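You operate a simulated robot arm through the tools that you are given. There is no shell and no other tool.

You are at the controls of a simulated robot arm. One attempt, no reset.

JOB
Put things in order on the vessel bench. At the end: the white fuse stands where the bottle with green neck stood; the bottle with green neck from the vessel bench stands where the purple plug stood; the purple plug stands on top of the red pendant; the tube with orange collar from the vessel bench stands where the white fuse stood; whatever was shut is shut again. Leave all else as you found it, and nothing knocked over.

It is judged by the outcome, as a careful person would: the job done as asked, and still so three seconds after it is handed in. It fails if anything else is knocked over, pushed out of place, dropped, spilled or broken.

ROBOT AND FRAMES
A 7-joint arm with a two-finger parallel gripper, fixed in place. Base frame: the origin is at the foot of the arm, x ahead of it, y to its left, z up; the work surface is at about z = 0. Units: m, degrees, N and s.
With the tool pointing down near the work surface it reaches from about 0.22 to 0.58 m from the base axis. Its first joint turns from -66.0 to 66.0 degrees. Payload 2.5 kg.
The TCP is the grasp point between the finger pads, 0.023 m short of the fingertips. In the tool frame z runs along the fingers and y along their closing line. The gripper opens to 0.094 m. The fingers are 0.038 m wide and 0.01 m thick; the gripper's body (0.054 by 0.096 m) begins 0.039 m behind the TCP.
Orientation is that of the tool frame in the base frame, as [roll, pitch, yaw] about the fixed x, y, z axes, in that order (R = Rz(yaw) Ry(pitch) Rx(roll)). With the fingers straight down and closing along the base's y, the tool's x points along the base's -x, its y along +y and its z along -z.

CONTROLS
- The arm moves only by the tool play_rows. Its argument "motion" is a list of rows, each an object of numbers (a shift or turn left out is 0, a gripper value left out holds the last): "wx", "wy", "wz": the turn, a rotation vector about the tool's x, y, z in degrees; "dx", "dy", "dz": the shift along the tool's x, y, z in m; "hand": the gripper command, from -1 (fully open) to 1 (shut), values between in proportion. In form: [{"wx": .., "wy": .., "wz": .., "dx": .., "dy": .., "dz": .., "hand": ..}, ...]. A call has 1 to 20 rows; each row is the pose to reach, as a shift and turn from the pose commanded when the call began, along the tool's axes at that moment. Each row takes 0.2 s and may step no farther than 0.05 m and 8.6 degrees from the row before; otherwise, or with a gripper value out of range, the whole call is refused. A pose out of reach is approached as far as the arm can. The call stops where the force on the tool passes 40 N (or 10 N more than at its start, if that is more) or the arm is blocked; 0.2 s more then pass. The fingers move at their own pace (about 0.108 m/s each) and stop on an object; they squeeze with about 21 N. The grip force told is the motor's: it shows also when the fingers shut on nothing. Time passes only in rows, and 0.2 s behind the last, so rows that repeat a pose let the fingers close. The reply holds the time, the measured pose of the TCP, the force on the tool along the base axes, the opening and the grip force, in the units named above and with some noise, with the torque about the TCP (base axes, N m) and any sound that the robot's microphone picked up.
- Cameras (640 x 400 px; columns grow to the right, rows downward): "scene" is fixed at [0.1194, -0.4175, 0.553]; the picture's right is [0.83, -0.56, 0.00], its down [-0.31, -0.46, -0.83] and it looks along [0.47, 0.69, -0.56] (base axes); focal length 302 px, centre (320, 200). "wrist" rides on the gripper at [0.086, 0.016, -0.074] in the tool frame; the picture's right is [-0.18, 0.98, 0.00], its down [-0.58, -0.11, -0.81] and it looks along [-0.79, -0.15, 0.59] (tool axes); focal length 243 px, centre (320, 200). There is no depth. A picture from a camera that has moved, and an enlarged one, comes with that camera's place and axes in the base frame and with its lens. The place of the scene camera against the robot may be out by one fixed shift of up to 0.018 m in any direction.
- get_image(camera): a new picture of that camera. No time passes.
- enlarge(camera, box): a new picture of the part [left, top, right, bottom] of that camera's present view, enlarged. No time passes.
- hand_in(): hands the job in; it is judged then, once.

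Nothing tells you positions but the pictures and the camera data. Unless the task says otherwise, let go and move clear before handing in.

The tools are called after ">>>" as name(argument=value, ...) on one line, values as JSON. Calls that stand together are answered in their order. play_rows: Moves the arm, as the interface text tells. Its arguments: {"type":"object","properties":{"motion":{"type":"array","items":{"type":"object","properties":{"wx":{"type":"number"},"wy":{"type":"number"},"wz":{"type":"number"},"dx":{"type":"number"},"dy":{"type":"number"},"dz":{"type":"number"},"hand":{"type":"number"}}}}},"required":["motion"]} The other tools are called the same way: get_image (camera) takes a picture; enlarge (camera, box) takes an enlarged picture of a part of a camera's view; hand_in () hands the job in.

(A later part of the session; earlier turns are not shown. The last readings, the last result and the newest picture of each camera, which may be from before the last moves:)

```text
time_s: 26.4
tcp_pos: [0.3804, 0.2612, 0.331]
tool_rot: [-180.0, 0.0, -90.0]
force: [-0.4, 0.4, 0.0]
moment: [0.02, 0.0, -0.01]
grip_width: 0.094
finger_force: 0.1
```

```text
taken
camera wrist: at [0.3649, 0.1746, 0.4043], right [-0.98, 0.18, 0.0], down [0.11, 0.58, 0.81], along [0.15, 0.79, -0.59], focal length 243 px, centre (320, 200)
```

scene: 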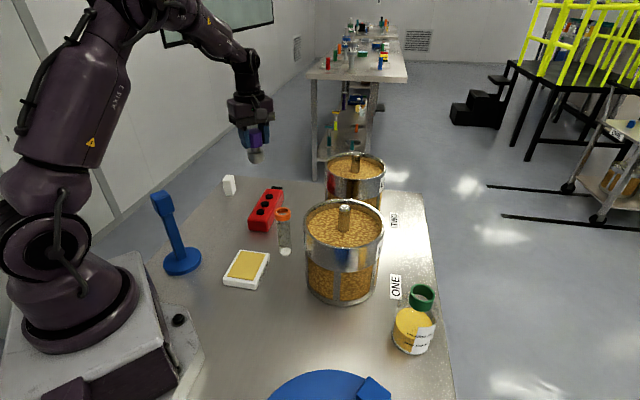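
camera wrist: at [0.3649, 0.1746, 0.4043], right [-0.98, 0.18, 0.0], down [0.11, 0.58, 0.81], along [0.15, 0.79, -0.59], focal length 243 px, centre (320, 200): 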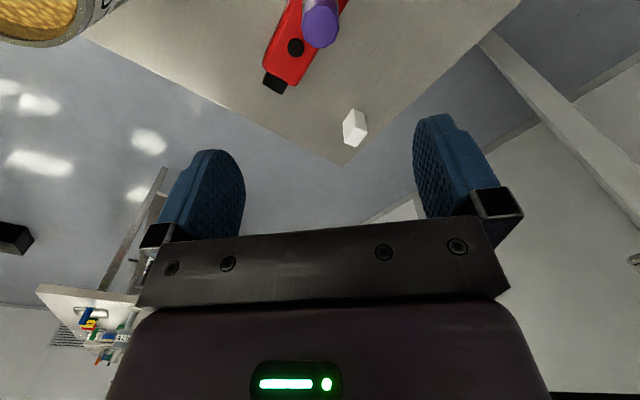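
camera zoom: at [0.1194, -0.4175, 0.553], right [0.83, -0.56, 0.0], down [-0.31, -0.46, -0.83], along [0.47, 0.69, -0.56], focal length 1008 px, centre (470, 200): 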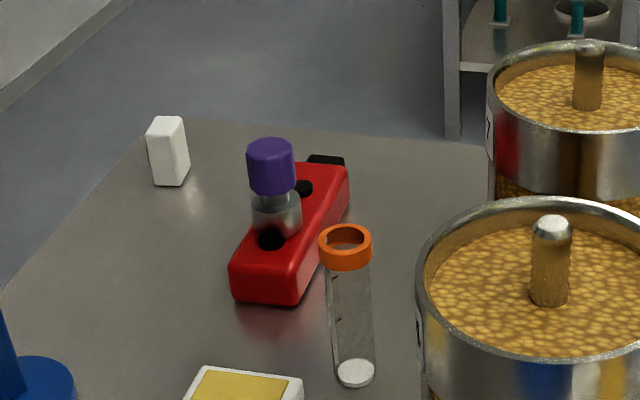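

The plug is standing well on the pendant. Next I'll move at height to a hover above the green-neck bottle.

>>> play_rows(motion=[{"dx": 0.03, "dy": -0.0044, "hand": -1}, {"dx": 0.075, "dy": -0.011, "hand": -1}, {"dx": 0.12, "dy": -0.0177, "hand": -1}, {"dx": 0.165, "dy": -0.0243, "wz": 2, "hand": -1}, {"dx": 0.21, "dy": -0.0309, "wz": 3, "hand": -1}, {"dx": 0.255, "dy": -0.0375, "wz": 4, "hand": -1}, {"dx": 0.3, "dy": -0.0442, "wz": 5, "hand": -1}, {"dx": 0.345, "dy": -0.0508, "wz": 6, "hand": -1}, {"dx": 0.39, "dy": -0.0574, "wz": 7, "hand": -1}, {"dx": 0.43, "dy": -0.0633, "wz": 8, "hand": -1}, {"dx": 0.465, "dy": -0.0685, "wz": 9, "dz": 0.02, "hand": -1}, {"dx": 0.489, "dy": -0.072, "wz": 10, "dz": 0.05, "hand": -1}, {"dx": 0.489, "dy": -0.072, "wz": 10, "dz": 0.08, "hand": -1}, {"dx": 0.489, "dy": -0.072, "wz": 10, "dz": 0.08, "hand": -1}])

>>> get_image(camera="wrist")

>>> enlarge(camera="wrist", box=[250, 0, 410, 120])

>>> get_image(camera="scene")

```text
time_s: 29.4
tcp_pos: [0.4522, -0.2265, 0.2504]
tool_rot: [179.9, 0.1, -100.1]
force: [0.1, -0.6, 0.5]
moment: [0.02, 0.02, -0.03]
grip_width: 0.094
finger_force: 0.1
```

```text
taken
camera wrist: at [0.4217, -0.3099, 0.3238], right [-0.94, 0.35, 0.0], down [0.21, 0.55, 0.81], along [0.28, 0.75, -0.59], focal length 243 px, centre (320, 200)
```

wrist: 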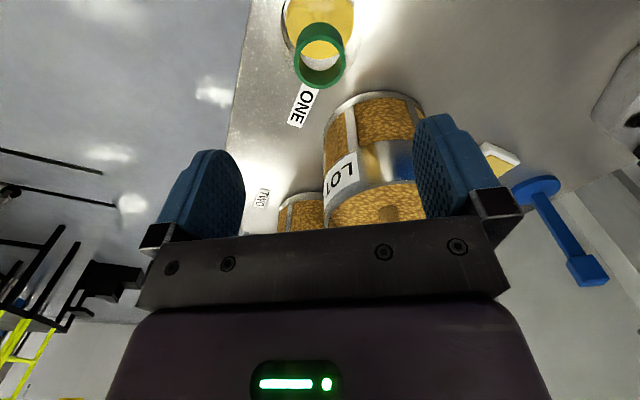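

```text
3.33 times, centred on (330, 60) of wrist
camera zoom: at [0.4217, -0.3099, 0.3238], right [-0.94, 0.35, 0.0], down [0.21, 0.55, 0.81], along [0.28, 0.75, -0.59], focal length 809 px, centre (287, 667)
```

zoom: 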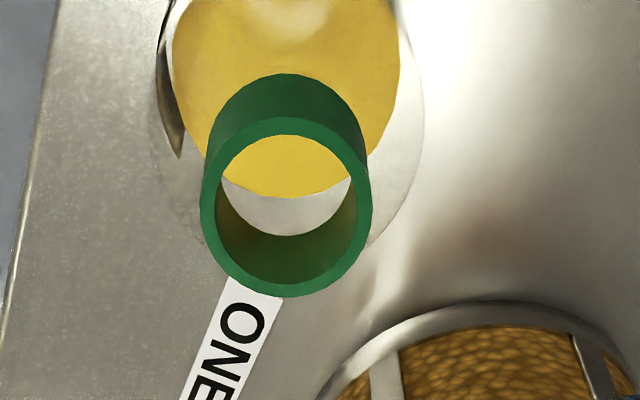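

```text
taken
```

scene: 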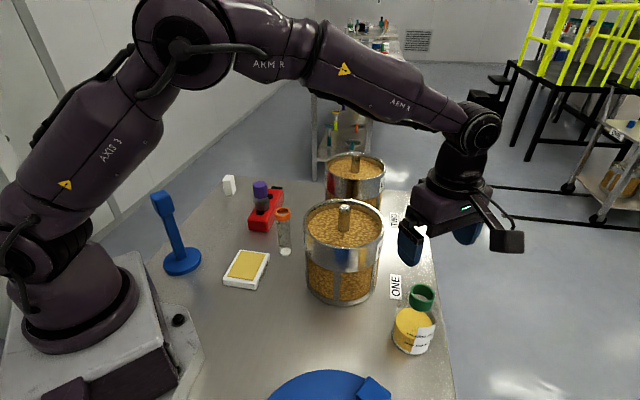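

>>> enlarge(camera="scene", box=[385, 275, 445, 360])

>>> enlarge(camera="wrist", box=[270, 0, 370, 100])

```text
4.71 times, centred on (415, 318) of scene
camera zoom: at [0.1194, -0.4176, 0.553], right [0.83, -0.56, 0.0], down [-0.31, -0.46, -0.83], along [0.47, 0.69, -0.56], focal length 1423 px, centre (-127, -353)
```

zoom: 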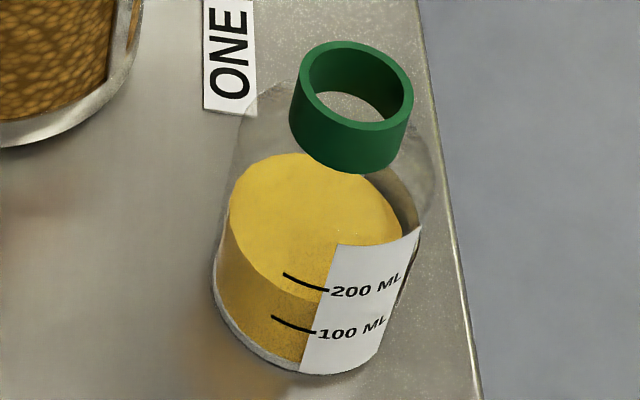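

```text
4.00 times, centred on (320, 50) of wrist
camera zoom: at [0.4217, -0.3099, 0.3238], right [-0.94, 0.35, 0.0], down [0.21, 0.55, 0.81], along [0.28, 0.75, -0.59], focal length 970 px, centre (320, 800)
```

zoom: 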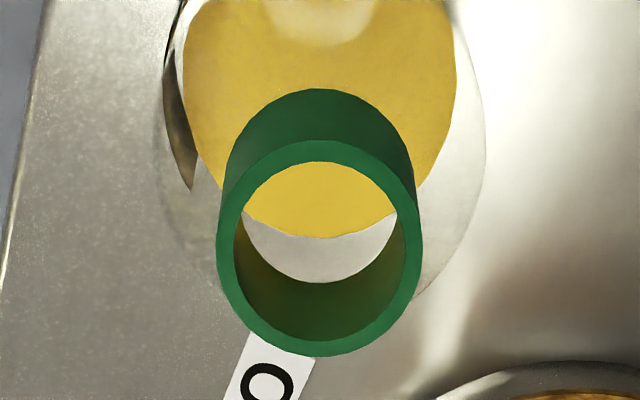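

Well aligned over the bottle; the green collar spans z≈0.105–0.130 and is about 0.039 across. I'll lower around it keeping the tips above the shoulder, and close.

>>> play_rows(motion=[{"dz": 0.03, "hand": -1}, {"dz": 0.06, "hand": -1}, {"dz": 0.09, "hand": -1}, {"dz": 0.11, "hand": -1}, {"dz": 0.12, "hand": -1}, {"dz": 0.124, "hand": -1}, {"dz": 0.124, "hand": -0.3}, {"dz": 0.124, "hand": -0.3}])

>>> get_image(camera="wrist")

>>> enlarge(camera="scene", box=[370, 230, 480, 360])

```text
time_s: 31.2
tcp_pos: [0.4533, -0.2262, 0.1267]
tool_rot: [179.9, 0.0, -99.9]
force: [-0.8, -0.1, -0.5]
moment: [-0.01, -0.01, 0.02]
grip_width: 0.0611
finger_force: 0.1
```

```text
taken
camera wrist: at [0.422, -0.3098, 0.2005], right [-0.94, 0.35, 0.0], down [0.21, 0.55, 0.81], along [0.28, 0.75, -0.59], focal length 243 px, centre (320, 200)
```

wrist: 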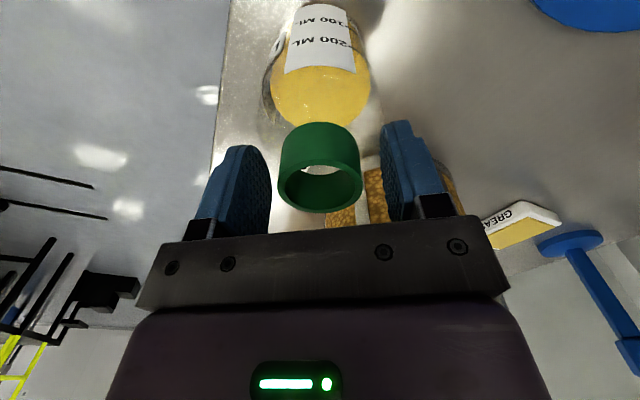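

```text
3.08 times, centred on (425, 295) of scene
camera zoom: at [0.1194, -0.4175, 0.553], right [0.83, -0.56, 0.0], down [-0.31, -0.46, -0.83], along [0.47, 0.69, -0.56], focal length 930 px, centre (-3, -92)
```

zoom: 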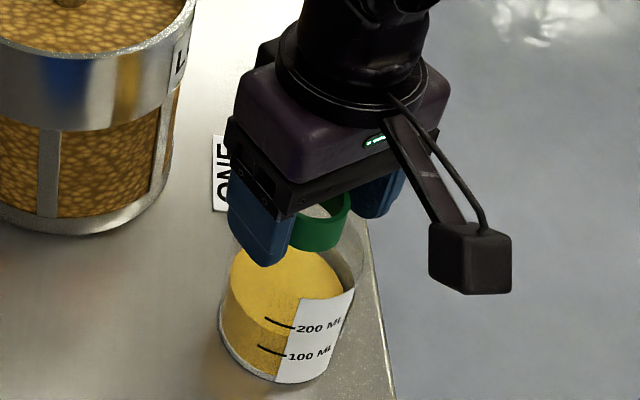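

>>> play_rows(motion=[{"hand": 0.1}, {"hand": 0.3}, {"hand": 1}, {"hand": 1}, {"hand": 1}])

>>> get_image(camera="wrist")

```text
time_s: 32.4
tcp_pos: [0.4516, -0.2268, 0.1263]
tool_rot: [-179.9, -0.1, -100.0]
force: [0.3, -0.8, 7.2]
moment: [0.05, 0.13, 0.02]
grip_width: 0.0393
finger_force: 21.4
```

```text
taken
camera wrist: at [0.4222, -0.3099, 0.201], right [-0.94, 0.35, 0.0], down [0.21, 0.55, 0.81], along [0.28, 0.75, -0.59], focal length 243 px, centre (320, 200)
```

wrist: 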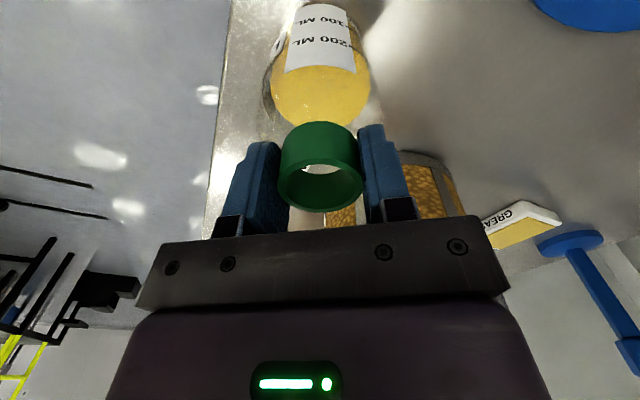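

The bottle collar is held at 0.0393 m. I'll lift slowly, and look.

>>> play_rows(motion=[{"dz": -0.004, "hand": 1}, {"dz": -0.012, "hand": 1}, {"dz": -0.024, "hand": 1}, {"dz": -0.038, "hand": 1}, {"dz": -0.052, "hand": 1}, {"dz": -0.06, "hand": 1}, {"dz": -0.06, "hand": 1}])

>>> get_image(camera="wrist")

>>> enlarge(camera="scene", box=[370, 200, 480, 360])

```text
time_s: 34.0
tcp_pos: [0.4519, -0.2259, 0.1859]
tool_rot: [-179.9, 0.1, -100.0]
force: [-0.3, 0.2, -1.7]
moment: [0.0, -0.02, 0.02]
grip_width: 0.0394
finger_force: 21.2
```

```text
taken
camera wrist: at [0.4222, -0.3094, 0.2603], right [-0.94, 0.35, 0.0], down [0.21, 0.55, 0.81], along [0.28, 0.75, -0.59], focal length 243 px, centre (320, 200)
```

wrist: 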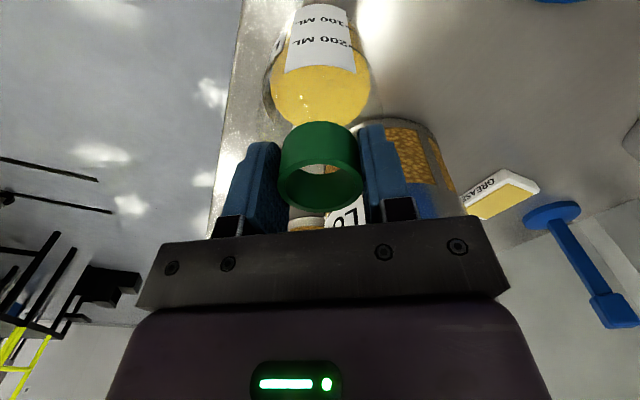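

```text
2.50 times, centred on (425, 280) of scene
camera zoom: at [0.1194, -0.4176, 0.553], right [0.83, -0.56, 0.0], down [-0.31, -0.46, -0.83], along [0.47, 0.69, -0.56], focal length 756 px, centre (58, 0)
```

zoom: 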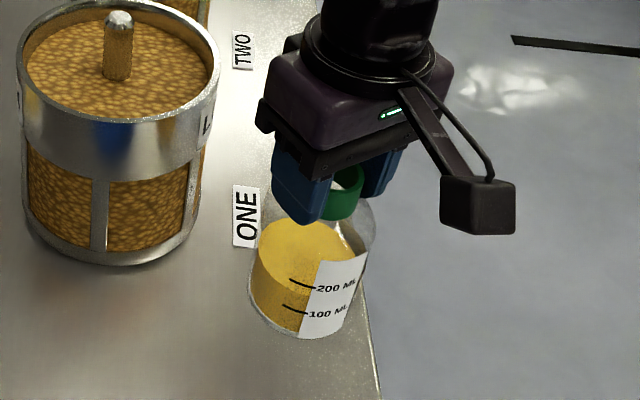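

Bottle is hanging level. I'll carry it slowly across to the plug's old spot while turning so the camera side faces off the bench.

>>> play_rows(motion=[{"dx": -0.006, "dy": -0.0044, "wz": -2, "hand": 1}, {"dx": -0.02, "dy": -0.0146, "wz": -6, "hand": 1}, {"dx": -0.038, "dy": -0.0278, "wz": -11, "hand": 1}, {"dx": -0.057, "dy": -0.0416, "wz": -17, "hand": 1}, {"dx": -0.076, "dy": -0.0555, "wz": -23, "hand": 1}, {"dx": -0.094, "dy": -0.0686, "wz": -29, "hand": 1}, {"dx": -0.107, "dy": -0.0781, "wz": -33, "hand": 1}, {"dx": -0.1142, "dy": -0.0834, "wz": -35, "hand": 1}, {"dx": -0.1142, "dy": -0.0834, "wz": -35, "hand": 1}])

>>> get_image(camera="wrist")

>>> enlarge(camera="scene", box=[350, 180, 480, 340])

```text
time_s: 36.0
tcp_pos: [0.5558, -0.1268, 0.1873]
tool_rot: [-180.0, 0.0, -65.1]
force: [0.2, -0.2, -1.5]
moment: [0.02, -0.01, -0.01]
grip_width: 0.0393
finger_force: 21.6
```

```text
taken
camera wrist: at [0.5778, -0.214, 0.2603], right [-0.97, -0.25, 0.0], down [-0.15, 0.57, 0.81], along [-0.2, 0.78, -0.59], focal length 243 px, centre (320, 200)
```

wrist: 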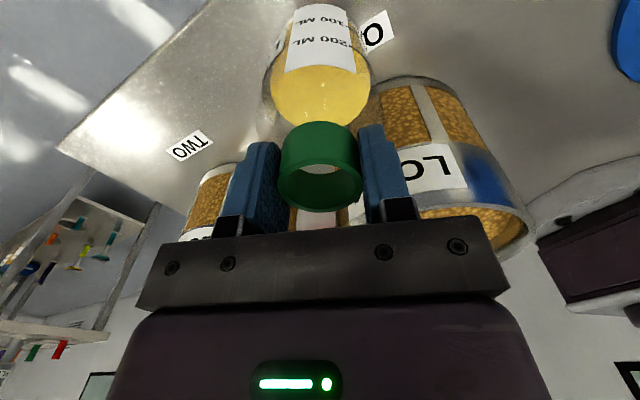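

```text
2.50 times, centred on (415, 260) of scene
camera zoom: at [0.1194, -0.4175, 0.553], right [0.83, -0.56, 0.0], down [-0.31, -0.46, -0.83], along [0.47, 0.69, -0.56], focal length 756 px, centre (82, 50)
```

zoom: 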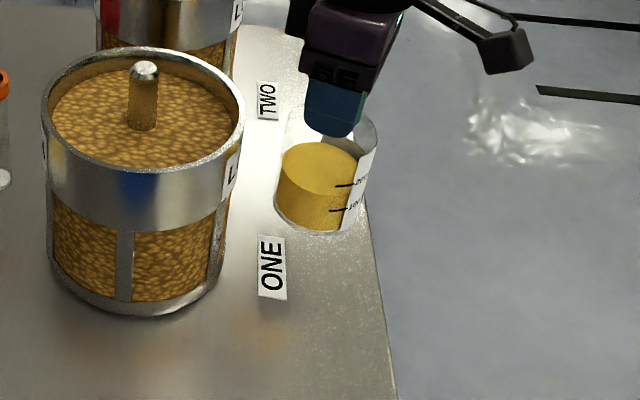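

Positioned over the spot. I'll lower gently.

>>> play_rows(motion=[{"dz": 0.008, "hand": 1}, {"dz": 0.02, "hand": 1}, {"dz": 0.034, "hand": 1}, {"dz": 0.046, "hand": 1}, {"dz": 0.053, "hand": 1}, {"dz": 0.057, "hand": 1}, {"dz": 0.057, "hand": 1}])

>>> enlarge(camera="scene", box=[350, 200, 480, 340])

```text
time_s: 37.6
tcp_pos: [0.5548, -0.1282, 0.1286]
tool_rot: [-180.0, 0.0, -65.0]
force: [-0.2, -0.3, -1.9]
moment: [-0.03, 0.04, -0.02]
grip_width: 0.0394
finger_force: 20.9
```

```text
2.86 times, centred on (415, 270) of scene
camera zoom: at [0.1194, -0.4175, 0.553], right [0.83, -0.56, 0.0], down [-0.31, -0.46, -0.83], along [0.47, 0.69, -0.56], focal length 864 px, centre (49, 0)
```

zoom: 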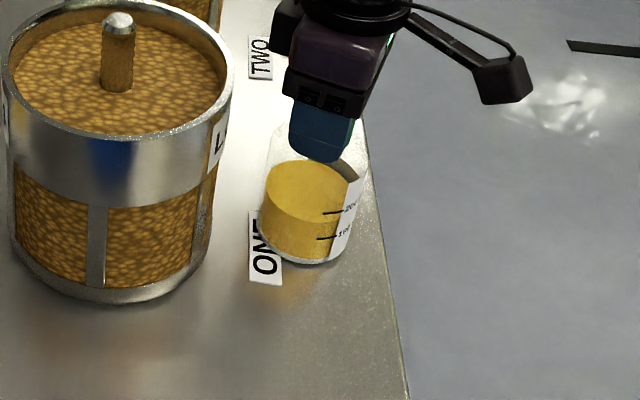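

>>> play_rows(motion=[{"dz": 0.001, "hand": 1}, {"dz": 0.002, "hand": 1}, {"dz": 0.0025, "hand": 1}, {"dz": 0.0025, "hand": 1}])

```text
time_s: 38.6
tcp_pos: [0.5543, -0.1281, 0.1279]
tool_rot: [-179.7, -0.2, -65.1]
force: [-2.8, -1.0, 21.2]
moment: [0.24, 0.75, -0.03]
grip_width: 0.0396
finger_force: 21.0
```

Contact felt (edge first, ~21 N). I'll ease the pressure off and check the bottle's attitude before releasing.

>>> play_rows(motion=[{"dz": -0.0006, "hand": 1}, {"dz": -0.0012, "hand": 1}, {"dz": -0.0012, "hand": 1}])

>>> enlarge(camera="scene", box=[380, 220, 450, 300])

>>> get_image(camera="wrist")

```text
time_s: 39.4
tcp_pos: [0.5551, -0.1284, 0.1282]
tool_rot: [-179.9, -0.2, -64.9]
force: [3.1, -2.4, 18.9]
moment: [-0.14, 0.12, 0.07]
grip_width: 0.0395
finger_force: 20.9
```

```text
5.00 times, centred on (415, 260) of scene
camera zoom: at [0.1193, -0.4175, 0.5531], right [0.83, -0.56, 0.0], down [-0.31, -0.46, -0.83], along [0.47, 0.69, -0.56], focal length 1512 px, centre (-155, -100)
```

zoom: 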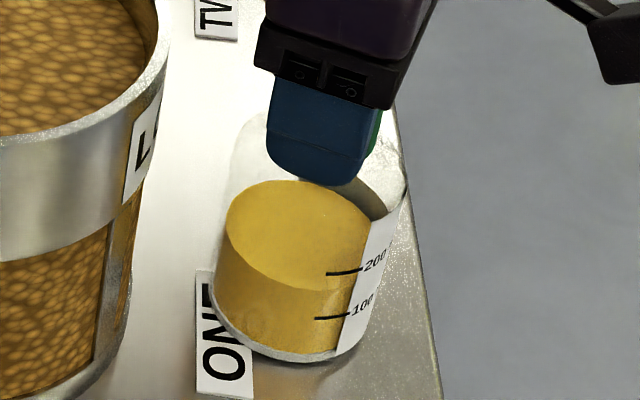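

```text
taken
camera wrist: at [0.5774, -0.2148, 0.2029], right [-0.97, -0.25, 0.0], down [-0.15, 0.57, 0.81], along [-0.2, 0.78, -0.59], focal length 243 px, centre (320, 200)
```

wrist: 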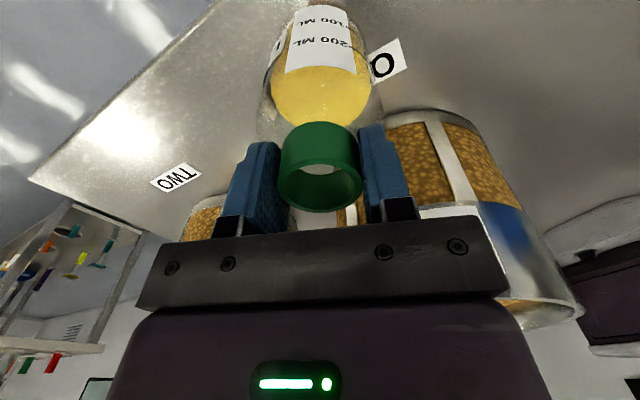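

>>> play_rows(motion=[{"dz": -0.0006, "hand": 1}, {"dz": -0.0006, "hand": 1}])

```text
time_s: 40.0
tcp_pos: [0.5554, -0.1282, 0.1286]
tool_rot: [179.9, -0.1, -65.0]
force: [3.5, -1.9, 13.8]
moment: [-0.32, -0.22, 0.06]
grip_width: 0.0394
finger_force: 20.9
```

>>> play_rows(motion=[{"dz": -0.0005, "hand": 1}, {"dz": -0.0005, "hand": 1}])

```text
time_s: 40.6
tcp_pos: [0.5548, -0.1282, 0.1294]
tool_rot: [179.9, 0.1, -65.0]
force: [2.5, -2.6, 8.4]
moment: [-0.29, -0.06, 0.04]
grip_width: 0.0395
finger_force: 21.4
```

The bottle is now settled flat on the bench with light pressure. Releasing slowly.

>>> play_rows(motion=[{"hand": 0.1}, {"hand": 0.05}, {"hand": 0.0}, {"hand": -0.1}, {"hand": -0.3}, {"hand": -0.3}])

>>> get_image(camera="wrist")

>>> enlarge(camera="scene", box=[380, 220, 450, 300])

```text
time_s: 42.0
tcp_pos: [0.5549, -0.1283, 0.1287]
tool_rot: [179.9, 0.1, -65.1]
force: [0.5, -0.3, -0.2]
moment: [0.01, 0.03, 0.04]
grip_width: 0.0615
finger_force: 0.0
```

```text
taken
camera wrist: at [0.5772, -0.2144, 0.2031], right [-0.97, -0.25, 0.0], down [-0.15, 0.57, 0.81], along [-0.2, 0.78, -0.59], focal length 243 px, centre (320, 200)
```

wrist: 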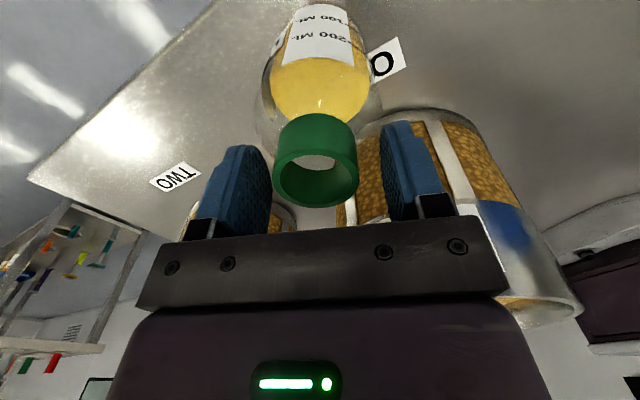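

```text
5.00 times, centred on (415, 260) of scene
camera zoom: at [0.1194, -0.4175, 0.553], right [0.83, -0.56, 0.0], down [-0.31, -0.46, -0.83], along [0.47, 0.69, -0.56], focal length 1512 px, centre (-155, -100)
```

zoom: 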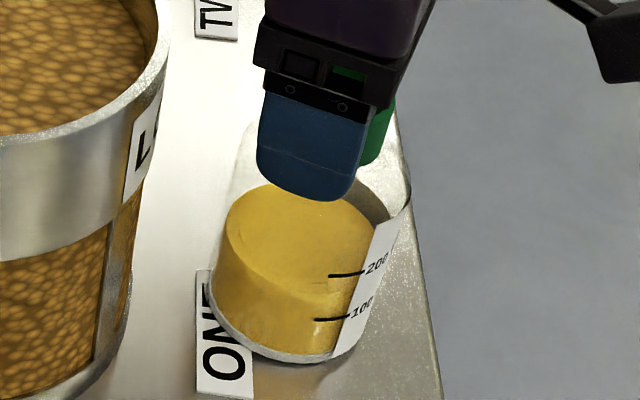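

The bottle stands on its own, with a very slight lean because its edge rests on the thin ONE placard (as the plug did). I'll open wide and rise straight up.

>>> play_rows(motion=[{"hand": -0.7}, {"hand": -1}, {"dz": -0.01, "hand": -1}, {"dz": -0.03, "hand": -1}, {"dz": -0.06, "hand": -1}, {"dz": -0.1, "hand": -1}, {"dz": -0.14, "hand": -1}, {"dz": -0.18, "hand": -1}, {"dz": -0.2, "hand": -1}, {"dz": -0.2, "hand": -1}])

>>> enlarge(camera="scene", box=[370, 220, 460, 310])

>>> get_image(camera="wrist")

```text
time_s: 44.2
tcp_pos: [0.554, -0.1284, 0.3296]
tool_rot: [180.0, -0.1, -65.0]
force: [0.2, -0.3, 0.2]
moment: [0.02, 0.0, 0.0]
grip_width: 0.0941
finger_force: 0.0
```

```text
4.44 times, centred on (415, 265) of scene
camera zoom: at [0.1194, -0.4175, 0.553], right [0.83, -0.56, 0.0], down [-0.31, -0.46, -0.83], along [0.47, 0.69, -0.56], focal length 1344 px, centre (-102, -89)
```

zoom: 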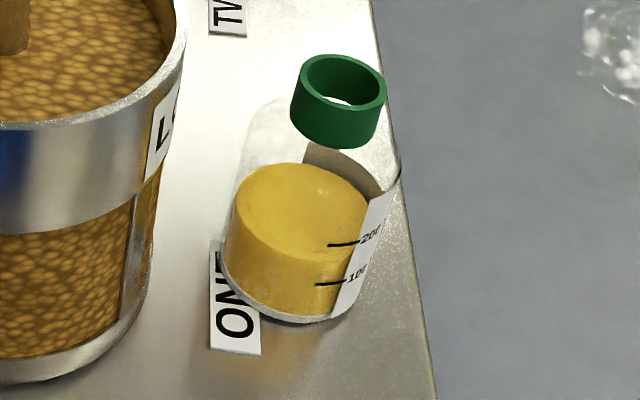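

```text
taken
camera wrist: at [0.5767, -0.2144, 0.4036], right [-0.97, -0.25, 0.0], down [-0.15, 0.57, 0.81], along [-0.2, 0.78, -0.59], focal length 243 px, centre (320, 200)
```

wrist: 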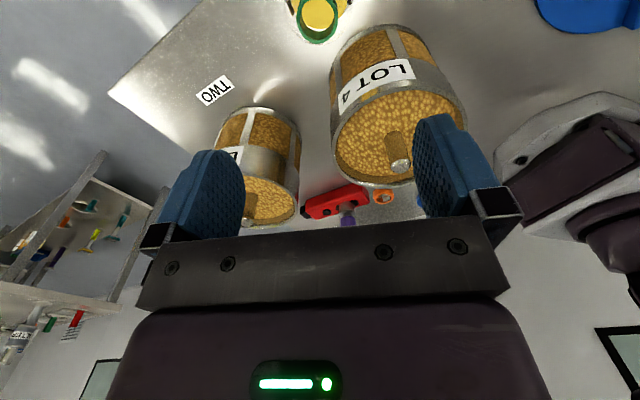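

The bottle stands where the plug was. Next I'll move at height toward the white fuse with the tool turned to its natural outward yaw.

>>> play_rows(motion=[{"dx": -0.0179, "dy": -0.0004, "wz": 1.9, "hand": -1}, {"dx": -0.0537, "dy": -0.0013, "wz": 5.6, "hand": -1}, {"dx": -0.0954, "dy": -0.0023, "wz": 9.9, "hand": -1}, {"dx": -0.1402, "dy": -0.0034, "wz": 14.6, "hand": -1}, {"dx": -0.1849, "dy": -0.0045, "wz": 19.2, "hand": -1}, {"dx": -0.2296, "dy": -0.0055, "wz": 23.9, "hand": -1}, {"dx": -0.2743, "dy": -0.0066, "wz": 28.5, "hand": -1}, {"dx": -0.3191, "dy": -0.0077, "wz": 33.2, "hand": -1}, {"dx": -0.3638, "dy": -0.0088, "wz": 37.8, "hand": -1}, {"dx": -0.4085, "dy": -0.0099, "wz": 42.5, "hand": -1}, {"dx": -0.4533, "dy": -0.0109, "wz": 47.1, "hand": -1}, {"dx": -0.498, "dy": -0.012, "wz": 51.8, "hand": -1}, {"dx": -0.5397, "dy": -0.013, "wz": 56.1, "hand": -1}, {"dx": -0.5725, "dy": -0.0138, "wz": 59.5, "dz": 0.01, "hand": -1}, {"dx": -0.5964, "dy": -0.0144, "wz": 62, "dz": 0.04, "hand": -1}, {"dx": -0.5964, "dy": -0.0144, "wz": 62, "dz": 0.0788, "hand": -1}, {"dx": -0.5964, "dy": -0.0144, "wz": 62, "dz": 0.0788, "hand": -1}])

>>> get_image(camera="wrist")

>>> enlarge(camera="wrist", box=[260, 20, 400, 140])

>>> get_image(camera="scene")

```text
time_s: 47.8
tcp_pos: [0.3161, 0.4181, 0.2501]
tool_rot: [180.0, 0.0, -127.1]
force: [-0.4, 0.0, 0.3]
moment: [0.03, 0.03, 0.04]
grip_width: 0.0941
finger_force: 0.0
```

```text
taken
camera wrist: at [0.2522, 0.3581, 0.3245], right [-0.67, 0.74, 0.0], down [0.44, 0.4, 0.81], along [0.6, 0.54, -0.59], focal length 243 px, centre (320, 200)
```

wrist: 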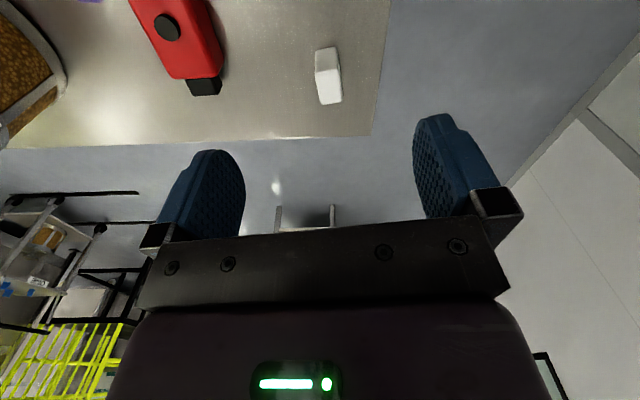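

```text
3.33 times, centred on (330, 80) of wrist
camera zoom: at [0.2522, 0.3581, 0.3245], right [-0.67, 0.74, 0.0], down [0.44, 0.4, 0.81], along [0.6, 0.54, -0.59], focal length 809 px, centre (287, 600)
```

zoom: 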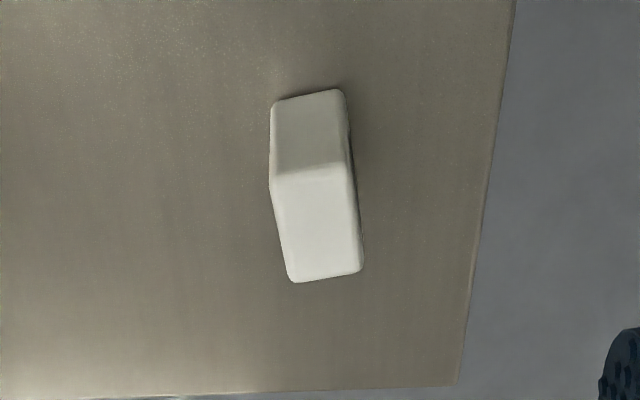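

```text
taken
```

scene: 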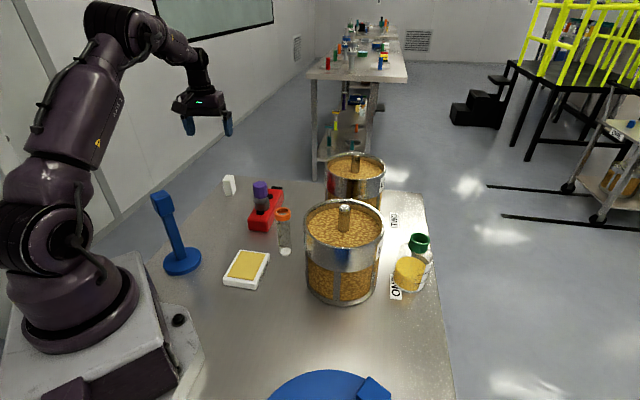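

The fuse centre is about (0.3545, 0.466), aligned with the current gripper yaw. I'll move over it and lower part way.

>>> play_rows(motion=[{"dx": -0.02, "dy": -0.0008, "dz": 0.02, "hand": -0.6}, {"dx": -0.045, "dy": -0.0018, "dz": 0.05, "hand": -0.6}, {"dx": -0.0592, "dy": -0.0023, "dz": 0.085, "hand": -0.6}, {"dx": -0.0592, "dy": -0.0023, "dz": 0.12, "hand": -0.6}, {"dx": -0.0592, "dy": -0.0023, "dz": 0.14, "hand": -0.6}, {"dx": -0.0592, "dy": -0.0023, "dz": 0.14, "hand": -0.6}])

>>> get_image(camera="wrist")

>>> get_image(camera="scene")

```text
time_s: 49.2
tcp_pos: [0.3544, 0.4652, 0.1092]
tool_rot: [179.9, 0.1, -127.1]
force: [0.0, -0.3, 0.8]
moment: [-0.01, 0.06, -0.01]
grip_width: 0.075
finger_force: 0.0
```

```text
taken
camera wrist: at [0.2892, 0.4041, 0.1837], right [-0.67, 0.74, 0.0], down [0.44, 0.4, 0.81], along [0.6, 0.54, -0.59], focal length 243 px, centre (320, 200)
```

wrist: 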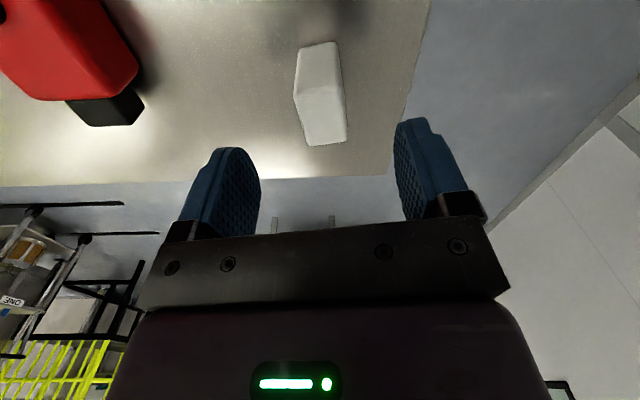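

```text
taken
```

scene: 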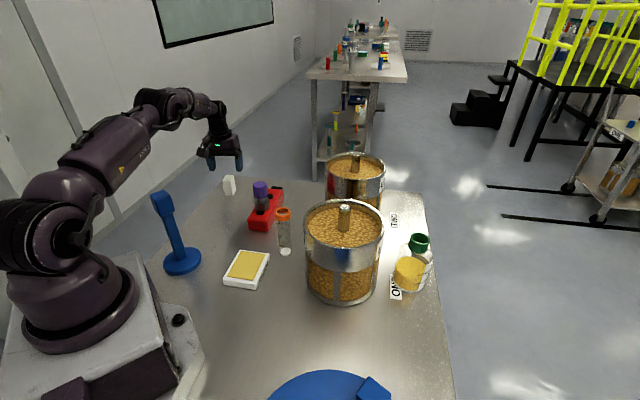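

Aligned. Lowering to grip the fuse at mid height.

>>> play_rows(motion=[{"dz": 0.025, "hand": -0.6}, {"dz": 0.05, "hand": -0.6}, {"dz": 0.065, "hand": -0.6}, {"dz": 0.074, "hand": -0.6}, {"dz": 0.074, "hand": -0.6}])

>>> get_image(camera="wrist")

```text
time_s: 50.4
tcp_pos: [0.3553, 0.4638, 0.0351]
tool_rot: [180.0, 0.0, -127.0]
force: [-0.3, 0.7, 0.4]
moment: [-0.02, 0.0, 0.0]
grip_width: 0.0754
finger_force: 0.1
```

```text
taken
camera wrist: at [0.289, 0.404, 0.1097], right [-0.67, 0.74, 0.0], down [0.44, 0.4, 0.81], along [0.6, 0.54, -0.59], focal length 243 px, centre (320, 200)
```

wrist: 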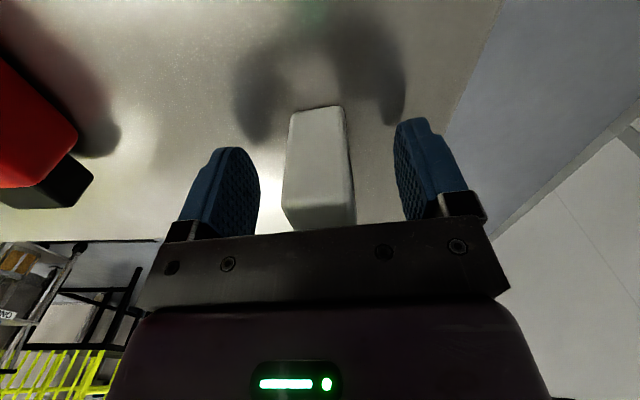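

>>> play_rows(motion=[{"hand": 0.0}, {"hand": 0.3}, {"hand": 1}, {"hand": 1}, {"hand": 1}])

>>> get_image(camera="wrist")

```text
time_s: 51.6
tcp_pos: [0.3525, 0.465, 0.0346]
tool_rot: [-179.9, 0.0, -127.0]
force: [0.1, -0.7, -0.6]
moment: [0.0, -0.02, 0.0]
grip_width: 0.0275
finger_force: 20.5
```

```text
taken
camera wrist: at [0.289, 0.4039, 0.1099], right [-0.67, 0.74, 0.0], down [0.44, 0.4, 0.81], along [0.6, 0.54, -0.59], focal length 243 px, centre (320, 200)
```

wrist: 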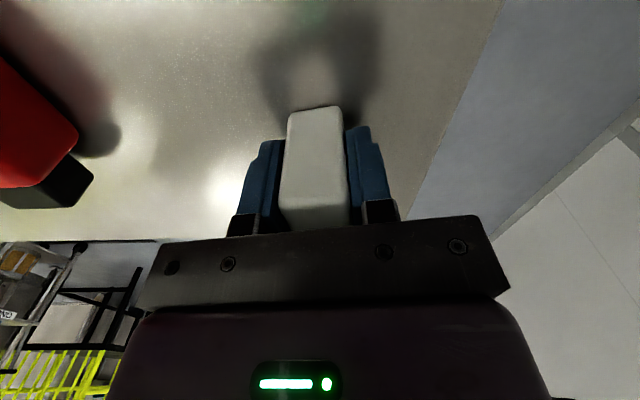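

Fuse is held at 0.0275 m. I'll lift it straight up.

>>> play_rows(motion=[{"dz": -0.008, "hand": 1}, {"dz": -0.03, "hand": 1}, {"dz": -0.065, "hand": 1}, {"dz": -0.105, "hand": 1}, {"dz": -0.145, "hand": 1}, {"dz": -0.185, "hand": 1}, {"dz": -0.225, "hand": 1}, {"dz": -0.26, "hand": 1}, {"dz": -0.274, "hand": 1}, {"dz": -0.274, "hand": 1}])

>>> get_image(camera="scene")

>>> get_image(camera="wrist")

```text
time_s: 53.8
tcp_pos: [0.3505, 0.4606, 0.3086]
tool_rot: [-180.0, -0.1, -127.1]
force: [0.4, 0.0, -1.6]
moment: [-0.01, 0.04, 0.05]
grip_width: 0.0275
finger_force: 20.6
out of reach, approached as far as the arm can: row 9, 10
```

```text
taken
```

scene: 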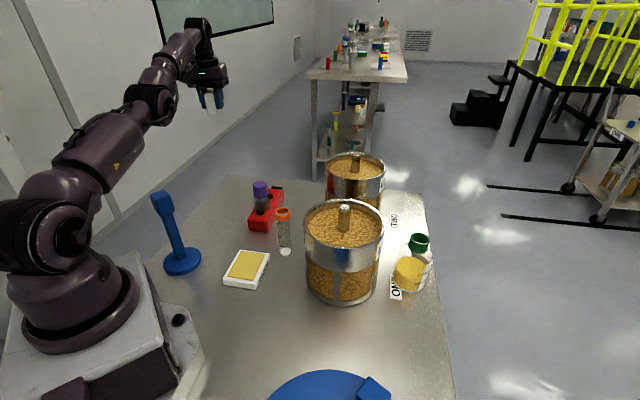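

```text
taken
camera wrist: at [0.2854, 0.4002, 0.3824], right [-0.67, 0.74, 0.0], down [0.44, 0.4, 0.81], along [0.6, 0.54, -0.59], focal length 243 px, centre (320, 200)
```

wrist: 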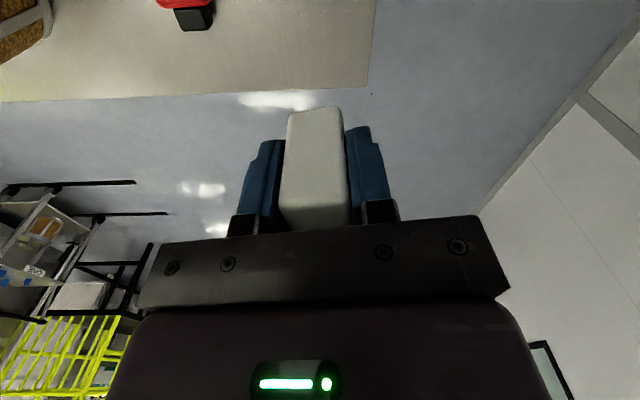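

The fuse came up cleanly (I touched the arm's reach limit only at the top). Now carrying it at height to the bottle's old spot.

>>> play_rows(motion=[{"dx": 0.0147, "dy": -0.0149, "wz": -0.5, "hand": 1}, {"dx": 0.0418, "dy": -0.0421, "wz": -1.4, "hand": 1}, {"dx": 0.0713, "dy": -0.0718, "wz": -2.5, "hand": 1}, {"dx": 0.1032, "dy": -0.104, "wz": -3.6, "hand": 1}, {"dx": 0.1352, "dy": -0.1362, "wz": -4.7, "hand": 1}, {"dx": 0.1671, "dy": -0.1683, "wz": -5.8, "hand": 1}, {"dx": 0.1991, "dy": -0.2005, "wz": -6.9, "hand": 1}, {"dx": 0.231, "dy": -0.2327, "wz": -8, "hand": 1}, {"dx": 0.263, "dy": -0.2649, "wz": -9.1, "hand": 1}, {"dx": 0.2949, "dy": -0.2971, "wz": -10.2, "hand": 1}, {"dx": 0.3268, "dy": -0.3292, "wz": -11.3, "hand": 1}, {"dx": 0.3588, "dy": -0.3614, "wz": -12.4, "hand": 1}, {"dx": 0.3907, "dy": -0.3936, "wz": -13.5, "hand": 1}, {"dx": 0.4202, "dy": -0.4233, "wz": -14.5, "hand": 1}, {"dx": 0.4473, "dy": -0.4505, "wz": -15.5, "hand": 1}, {"dx": 0.4694, "dy": -0.4728, "wz": -16.2, "hand": 1}, {"dx": 0.4841, "dy": -0.4877, "wz": -16.7, "hand": 1}, {"dx": 0.4915, "dy": -0.4951, "wz": -17, "hand": 1}, {"dx": 0.4915, "dy": -0.4951, "wz": -17, "hand": 1}])

>>> get_image(camera="scene")

>>> get_image(camera="wrist")

```text
time_s: 57.8
tcp_pos: [0.5083, -0.2607, 0.3305]
tool_rot: [179.9, 0.1, -110.0]
force: [1.1, 0.0, 0.4]
moment: [0.01, -0.01, 0.01]
grip_width: 0.0275
finger_force: 21.4
out of reach, approached as far as the arm can: row 1, 2, 3, 4, 5, 6, 7, 8, 9, 10, 11, 12, 13, 14, 15, 16, 17, 18, 19
```

```text
taken
```

scene: 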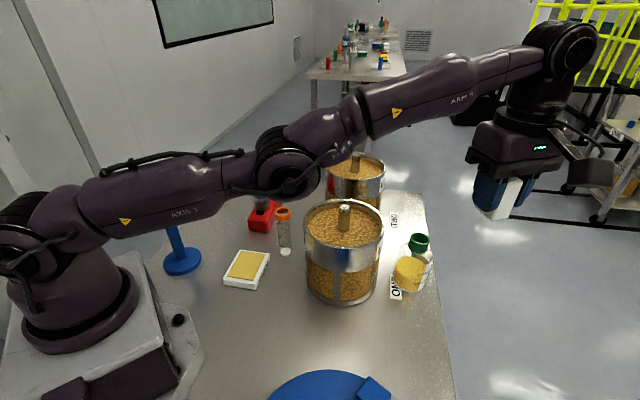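

```text
taken
camera wrist: at [0.4641, -0.3373, 0.4044], right [-0.86, 0.51, 0.0], down [0.3, 0.51, 0.81], along [0.41, 0.69, -0.59], focal length 243 px, centre (320, 200)
```

wrist: 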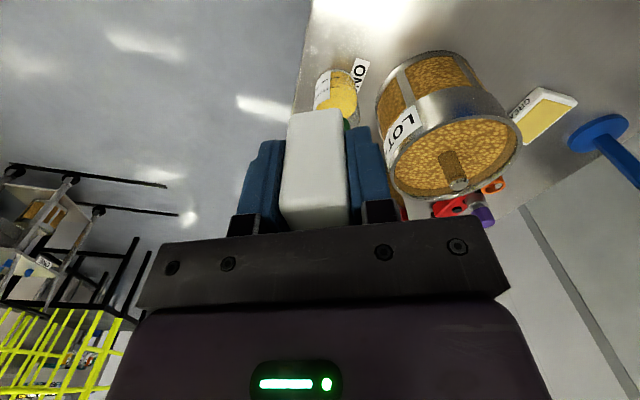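

The arm ended short of the target in a stretched-out posture (0.508, -0.261, 0.33), flagged as out of reach. I'll hold still one beat to see whether it converges, before any correction.

>>> play_rows(motion=[{"hand": 1}])

```text
time_s: 58.2
tcp_pos: [0.5086, -0.2596, 0.3304]
tool_rot: [179.9, 0.0, -110.2]
force: [-0.3, 0.0, -0.6]
moment: [0.01, 0.0, 0.0]
grip_width: 0.0275
finger_force: 21.1
```

>>> play_rows(motion=[{"dx": -0.0025, "dy": 0.0198, "hand": 1}, {"dx": -0.0025, "dy": 0.0198, "hand": 1}])

```text
time_s: 58.8
tcp_pos: [0.5069, -0.2604, 0.3331]
tool_rot: [-180.0, 0.1, -110.0]
force: [-0.3, 1.5, -0.2]
moment: [-0.02, 0.01, 0.0]
grip_width: 0.0276
finger_force: 21.0
out of reach, approached as far as the arm can: row 1, 2
```

>>> play_rows(motion=[{"dz": 0.02, "hand": 1}, {"dz": 0.04, "hand": 1}, {"dz": 0.06, "hand": 1}])

>>> get_image(camera="scene")

```text
time_s: 59.6
tcp_pos: [0.521, -0.2686, 0.2764]
tool_rot: [179.9, 0.0, -109.9]
force: [0.2, -0.3, -0.4]
moment: [0.02, 0.01, 0.03]
grip_width: 0.0275
finger_force: 20.8
out of reach, approached as far as the arm can: row 1, 2, 3
```

```text
taken
```

scene: 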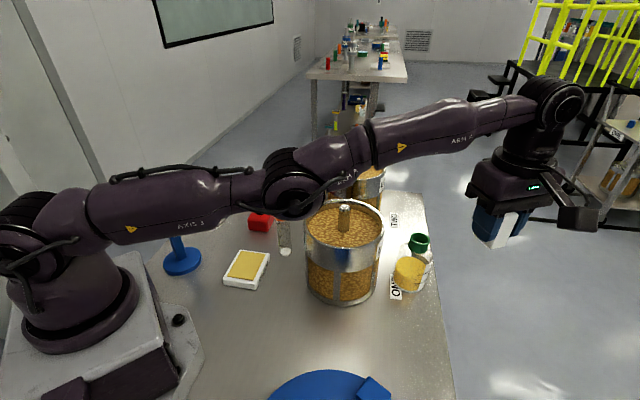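

The elbow has over-straightened past its singularity, so inward motion is blocked while outward/down motion should let it fold the right way again. This region is beyond the bench edge and clear, so I'll go slightly outward and down.

>>> play_rows(motion=[{"dx": 0.0013, "dy": -0.0099, "dz": 0.02, "hand": 1}, {"dx": 0.002, "dy": -0.0159, "dz": 0.04, "hand": 1}, {"dx": 0.002, "dy": -0.0159, "dz": 0.06, "hand": 1}, {"dx": 0.002, "dy": -0.0159, "dz": 0.075, "hand": 1}])

>>> get_image(camera="scene")

```text
time_s: 60.6
tcp_pos: [0.533, -0.2732, 0.2011]
tool_rot: [-180.0, 0.0, -110.1]
force: [-0.1, -0.1, -0.5]
moment: [-0.05, 0.01, -0.01]
grip_width: 0.0277
finger_force: 21.1
out of reach, approached as far as the arm can: row 1, 2, 3, 4
```

```text
taken
```

scene: 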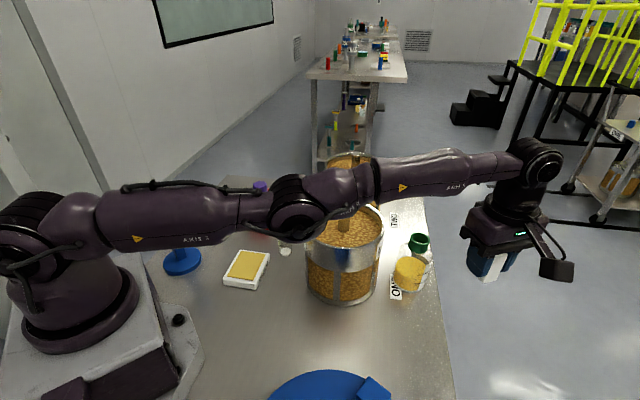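

>>> play_rows(motion=[{"dx": 0.0051, "dy": -0.0397, "dz": 0.01, "hand": 1}, {"dx": 0.0051, "dy": -0.0397, "dz": 0.02, "hand": 1}, {"dx": 0.0051, "dy": -0.0397, "dz": 0.02, "hand": 1}])

>>> get_image(camera="scene")

```text
time_s: 61.4
tcp_pos: [0.5343, -0.2742, 0.1962]
tool_rot: [179.9, 0.0, -110.0]
force: [-0.6, -0.3, -0.8]
moment: [-0.01, -0.01, 0.0]
grip_width: 0.0275
finger_force: 20.8
out of reach, approached as far as the arm can: row 1, 2, 3
```

```text
taken
```

scene: 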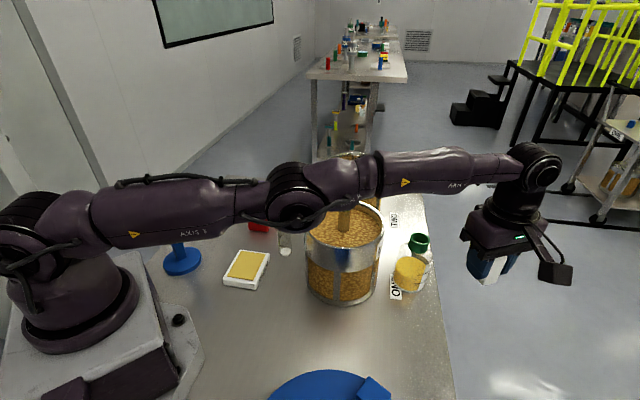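

The elbow has started to rise, so it is unfolding the right way. Trying a gentle inward-and-down motion now.

>>> play_rows(motion=[{"dx": -0.0013, "dy": 0.0099, "dz": 0.02, "hand": 1}, {"dx": -0.0025, "dy": 0.0198, "dz": 0.03, "hand": 1}, {"dx": -0.0038, "dy": 0.0298, "dz": 0.03, "hand": 1}])

>>> get_image(camera="scene")

```text
time_s: 62.2
tcp_pos: [0.5075, -0.2599, 0.1657]
tool_rot: [180.0, -0.1, -110.0]
force: [0.1, 0.7, -1.5]
moment: [0.02, 0.02, 0.03]
grip_width: 0.0272
finger_force: 21.2
```

```text
taken
```

scene: 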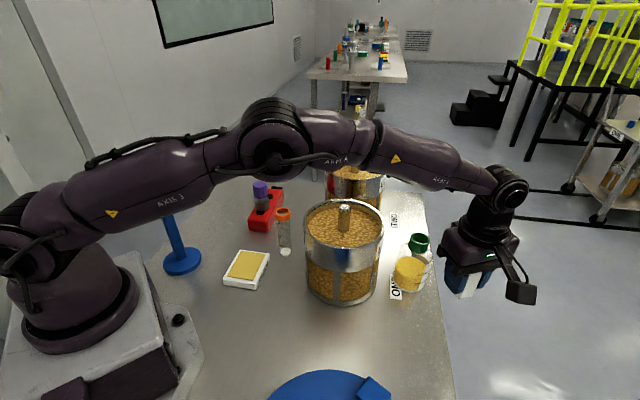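

Recovered: elbow up again and the fuse still held. Moving in over the bottle's old spot (0.453, -0.226) and lowering part way.

>>> play_rows(motion=[{"dx": -0.004, "dy": 0.019, "hand": 1}, {"dx": -0.009, "dy": 0.043, "hand": 1}, {"dx": -0.0132, "dy": 0.0628, "hand": 1}, {"dx": -0.0132, "dy": 0.0628, "dz": 0.03, "hand": 1}, {"dx": -0.0132, "dy": 0.0628, "dz": 0.06, "hand": 1}, {"dx": -0.0132, "dy": 0.0628, "dz": 0.06, "hand": 1}])

>>> get_image(camera="wrist")

>>> get_image(camera="scene")

```text
time_s: 63.6
tcp_pos: [0.4532, -0.2259, 0.1058]
tool_rot: [-180.0, 0.1, -109.9]
force: [0.1, 0.2, -0.3]
moment: [-0.01, -0.01, -0.01]
grip_width: 0.0276
finger_force: 21.2
```

```text
taken
camera wrist: at [0.4095, -0.3023, 0.1797], right [-0.86, 0.51, 0.0], down [0.3, 0.51, 0.81], along [0.41, 0.69, -0.59], focal length 243 px, centre (320, 200)
```

wrist: 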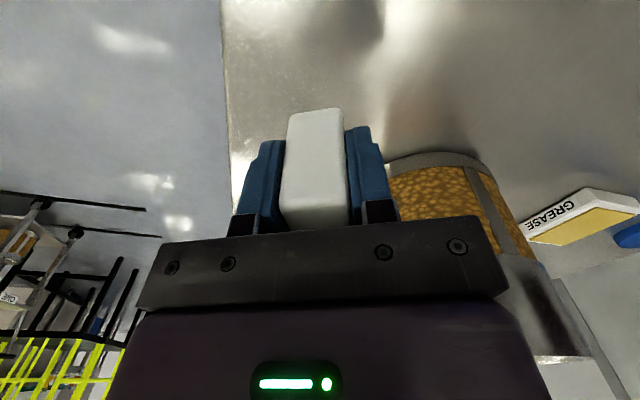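

```text
taken
```

scene: 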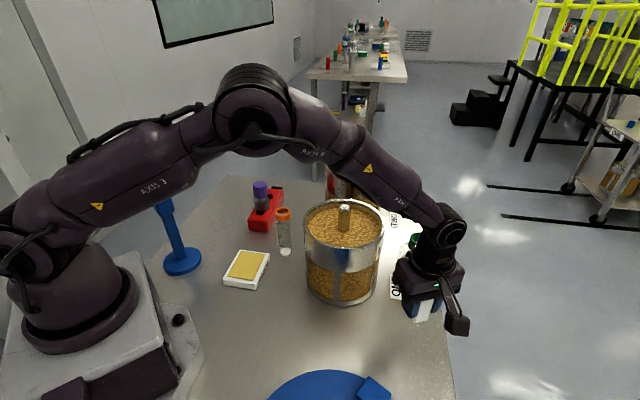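

>>> play_rows(motion=[{"dz": 0.02, "hand": 1}, {"dz": 0.042, "hand": 1}, {"dz": 0.058, "hand": 1}, {"dz": 0.066, "hand": 1}, {"dz": 0.066, "hand": 1}])

>>> play_rows(motion=[{"dz": 0.001, "hand": 1}, {"dz": 0.002, "hand": 1}, {"dz": 0.002, "hand": 1}])

```text
time_s: 64.8
tcp_pos: [0.4542, -0.2254, 0.0392]
tool_rot: [-179.9, -0.1, -109.9]
force: [0.7, -0.2, -1.0]
moment: [-0.04, -0.01, 0.01]
grip_width: 0.0278
finger_force: 21.0
```

```text
time_s: 65.6
tcp_pos: [0.4545, -0.2264, 0.0365]
tool_rot: [-180.0, -0.1, -110.0]
force: [-0.1, 0.1, -0.9]
moment: [0.02, -0.02, -0.06]
grip_width: 0.0274
finger_force: 21.3
```

>>> play_rows(motion=[{"dz": 0.0008, "hand": 1}, {"dz": 0.0016, "hand": 1}, {"dz": 0.0016, "hand": 1}])

```text
time_s: 66.4
tcp_pos: [0.4533, -0.2261, 0.0359]
tool_rot: [-180.0, 0.0, -110.0]
force: [0.0, 0.5, 0.1]
moment: [0.04, 0.01, 0.01]
grip_width: 0.0279
finger_force: 20.8
```

>>> play_rows(motion=[{"dz": 0.0008, "hand": 1}, {"dz": 0.0008, "hand": 1}])

>>> enlarge(camera="scene", box=[370, 240, 490, 370])

```text
time_s: 67.0
tcp_pos: [0.4537, -0.226, 0.0347]
tool_rot: [-179.9, 0.0, -110.0]
force: [-3.6, 1.5, 10.3]
moment: [0.15, 0.08, 0.02]
grip_width: 0.0277
finger_force: 21.2
```

```text
3.08 times, centred on (430, 305) of scene
camera zoom: at [0.1193, -0.4175, 0.5531], right [0.83, -0.56, 0.0], down [-0.31, -0.46, -0.83], along [0.47, 0.69, -0.56], focal length 930 px, centre (-18, -123)
```

zoom: 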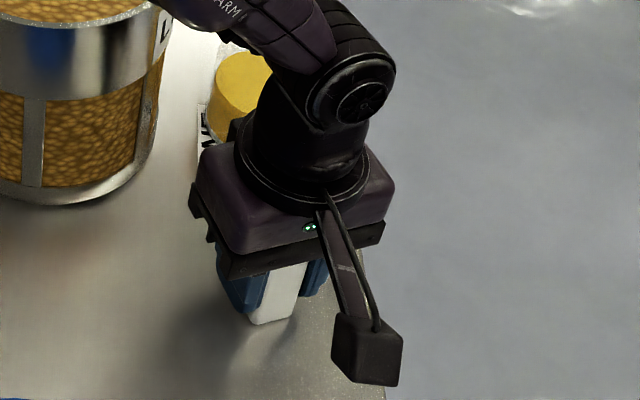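

Contact made. I'll ease off slightly and release.

>>> play_rows(motion=[{"dz": -0.0006, "hand": 1}, {"dz": -0.0006, "hand": 0.35}, {"dz": -0.0006, "hand": 0.2}, {"dz": -0.0006, "hand": 0.0}, {"dz": -0.0006, "hand": -0.2}, {"dz": -0.0006, "hand": -0.2}])

>>> get_image(camera="wrist")

```text
time_s: 68.4
tcp_pos: [0.4538, -0.226, 0.0358]
tool_rot: [180.0, 0.0, -109.9]
force: [-0.4, 0.0, -0.1]
moment: [-0.04, -0.02, -0.04]
grip_width: 0.0565
finger_force: 0.0
```

```text
taken
camera wrist: at [0.4096, -0.3026, 0.1096], right [-0.86, 0.51, 0.0], down [0.3, 0.51, 0.81], along [0.41, 0.69, -0.59], focal length 243 px, centre (320, 200)
```

wrist: 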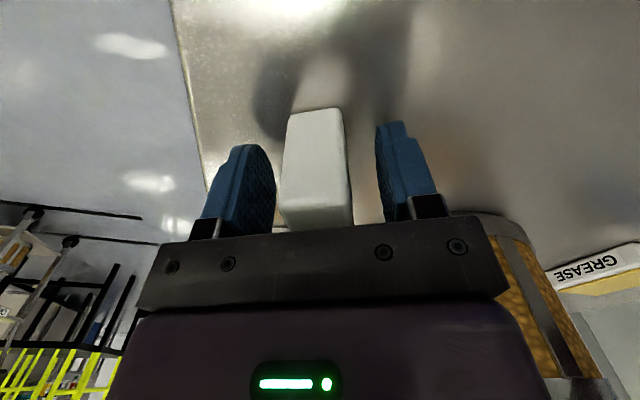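

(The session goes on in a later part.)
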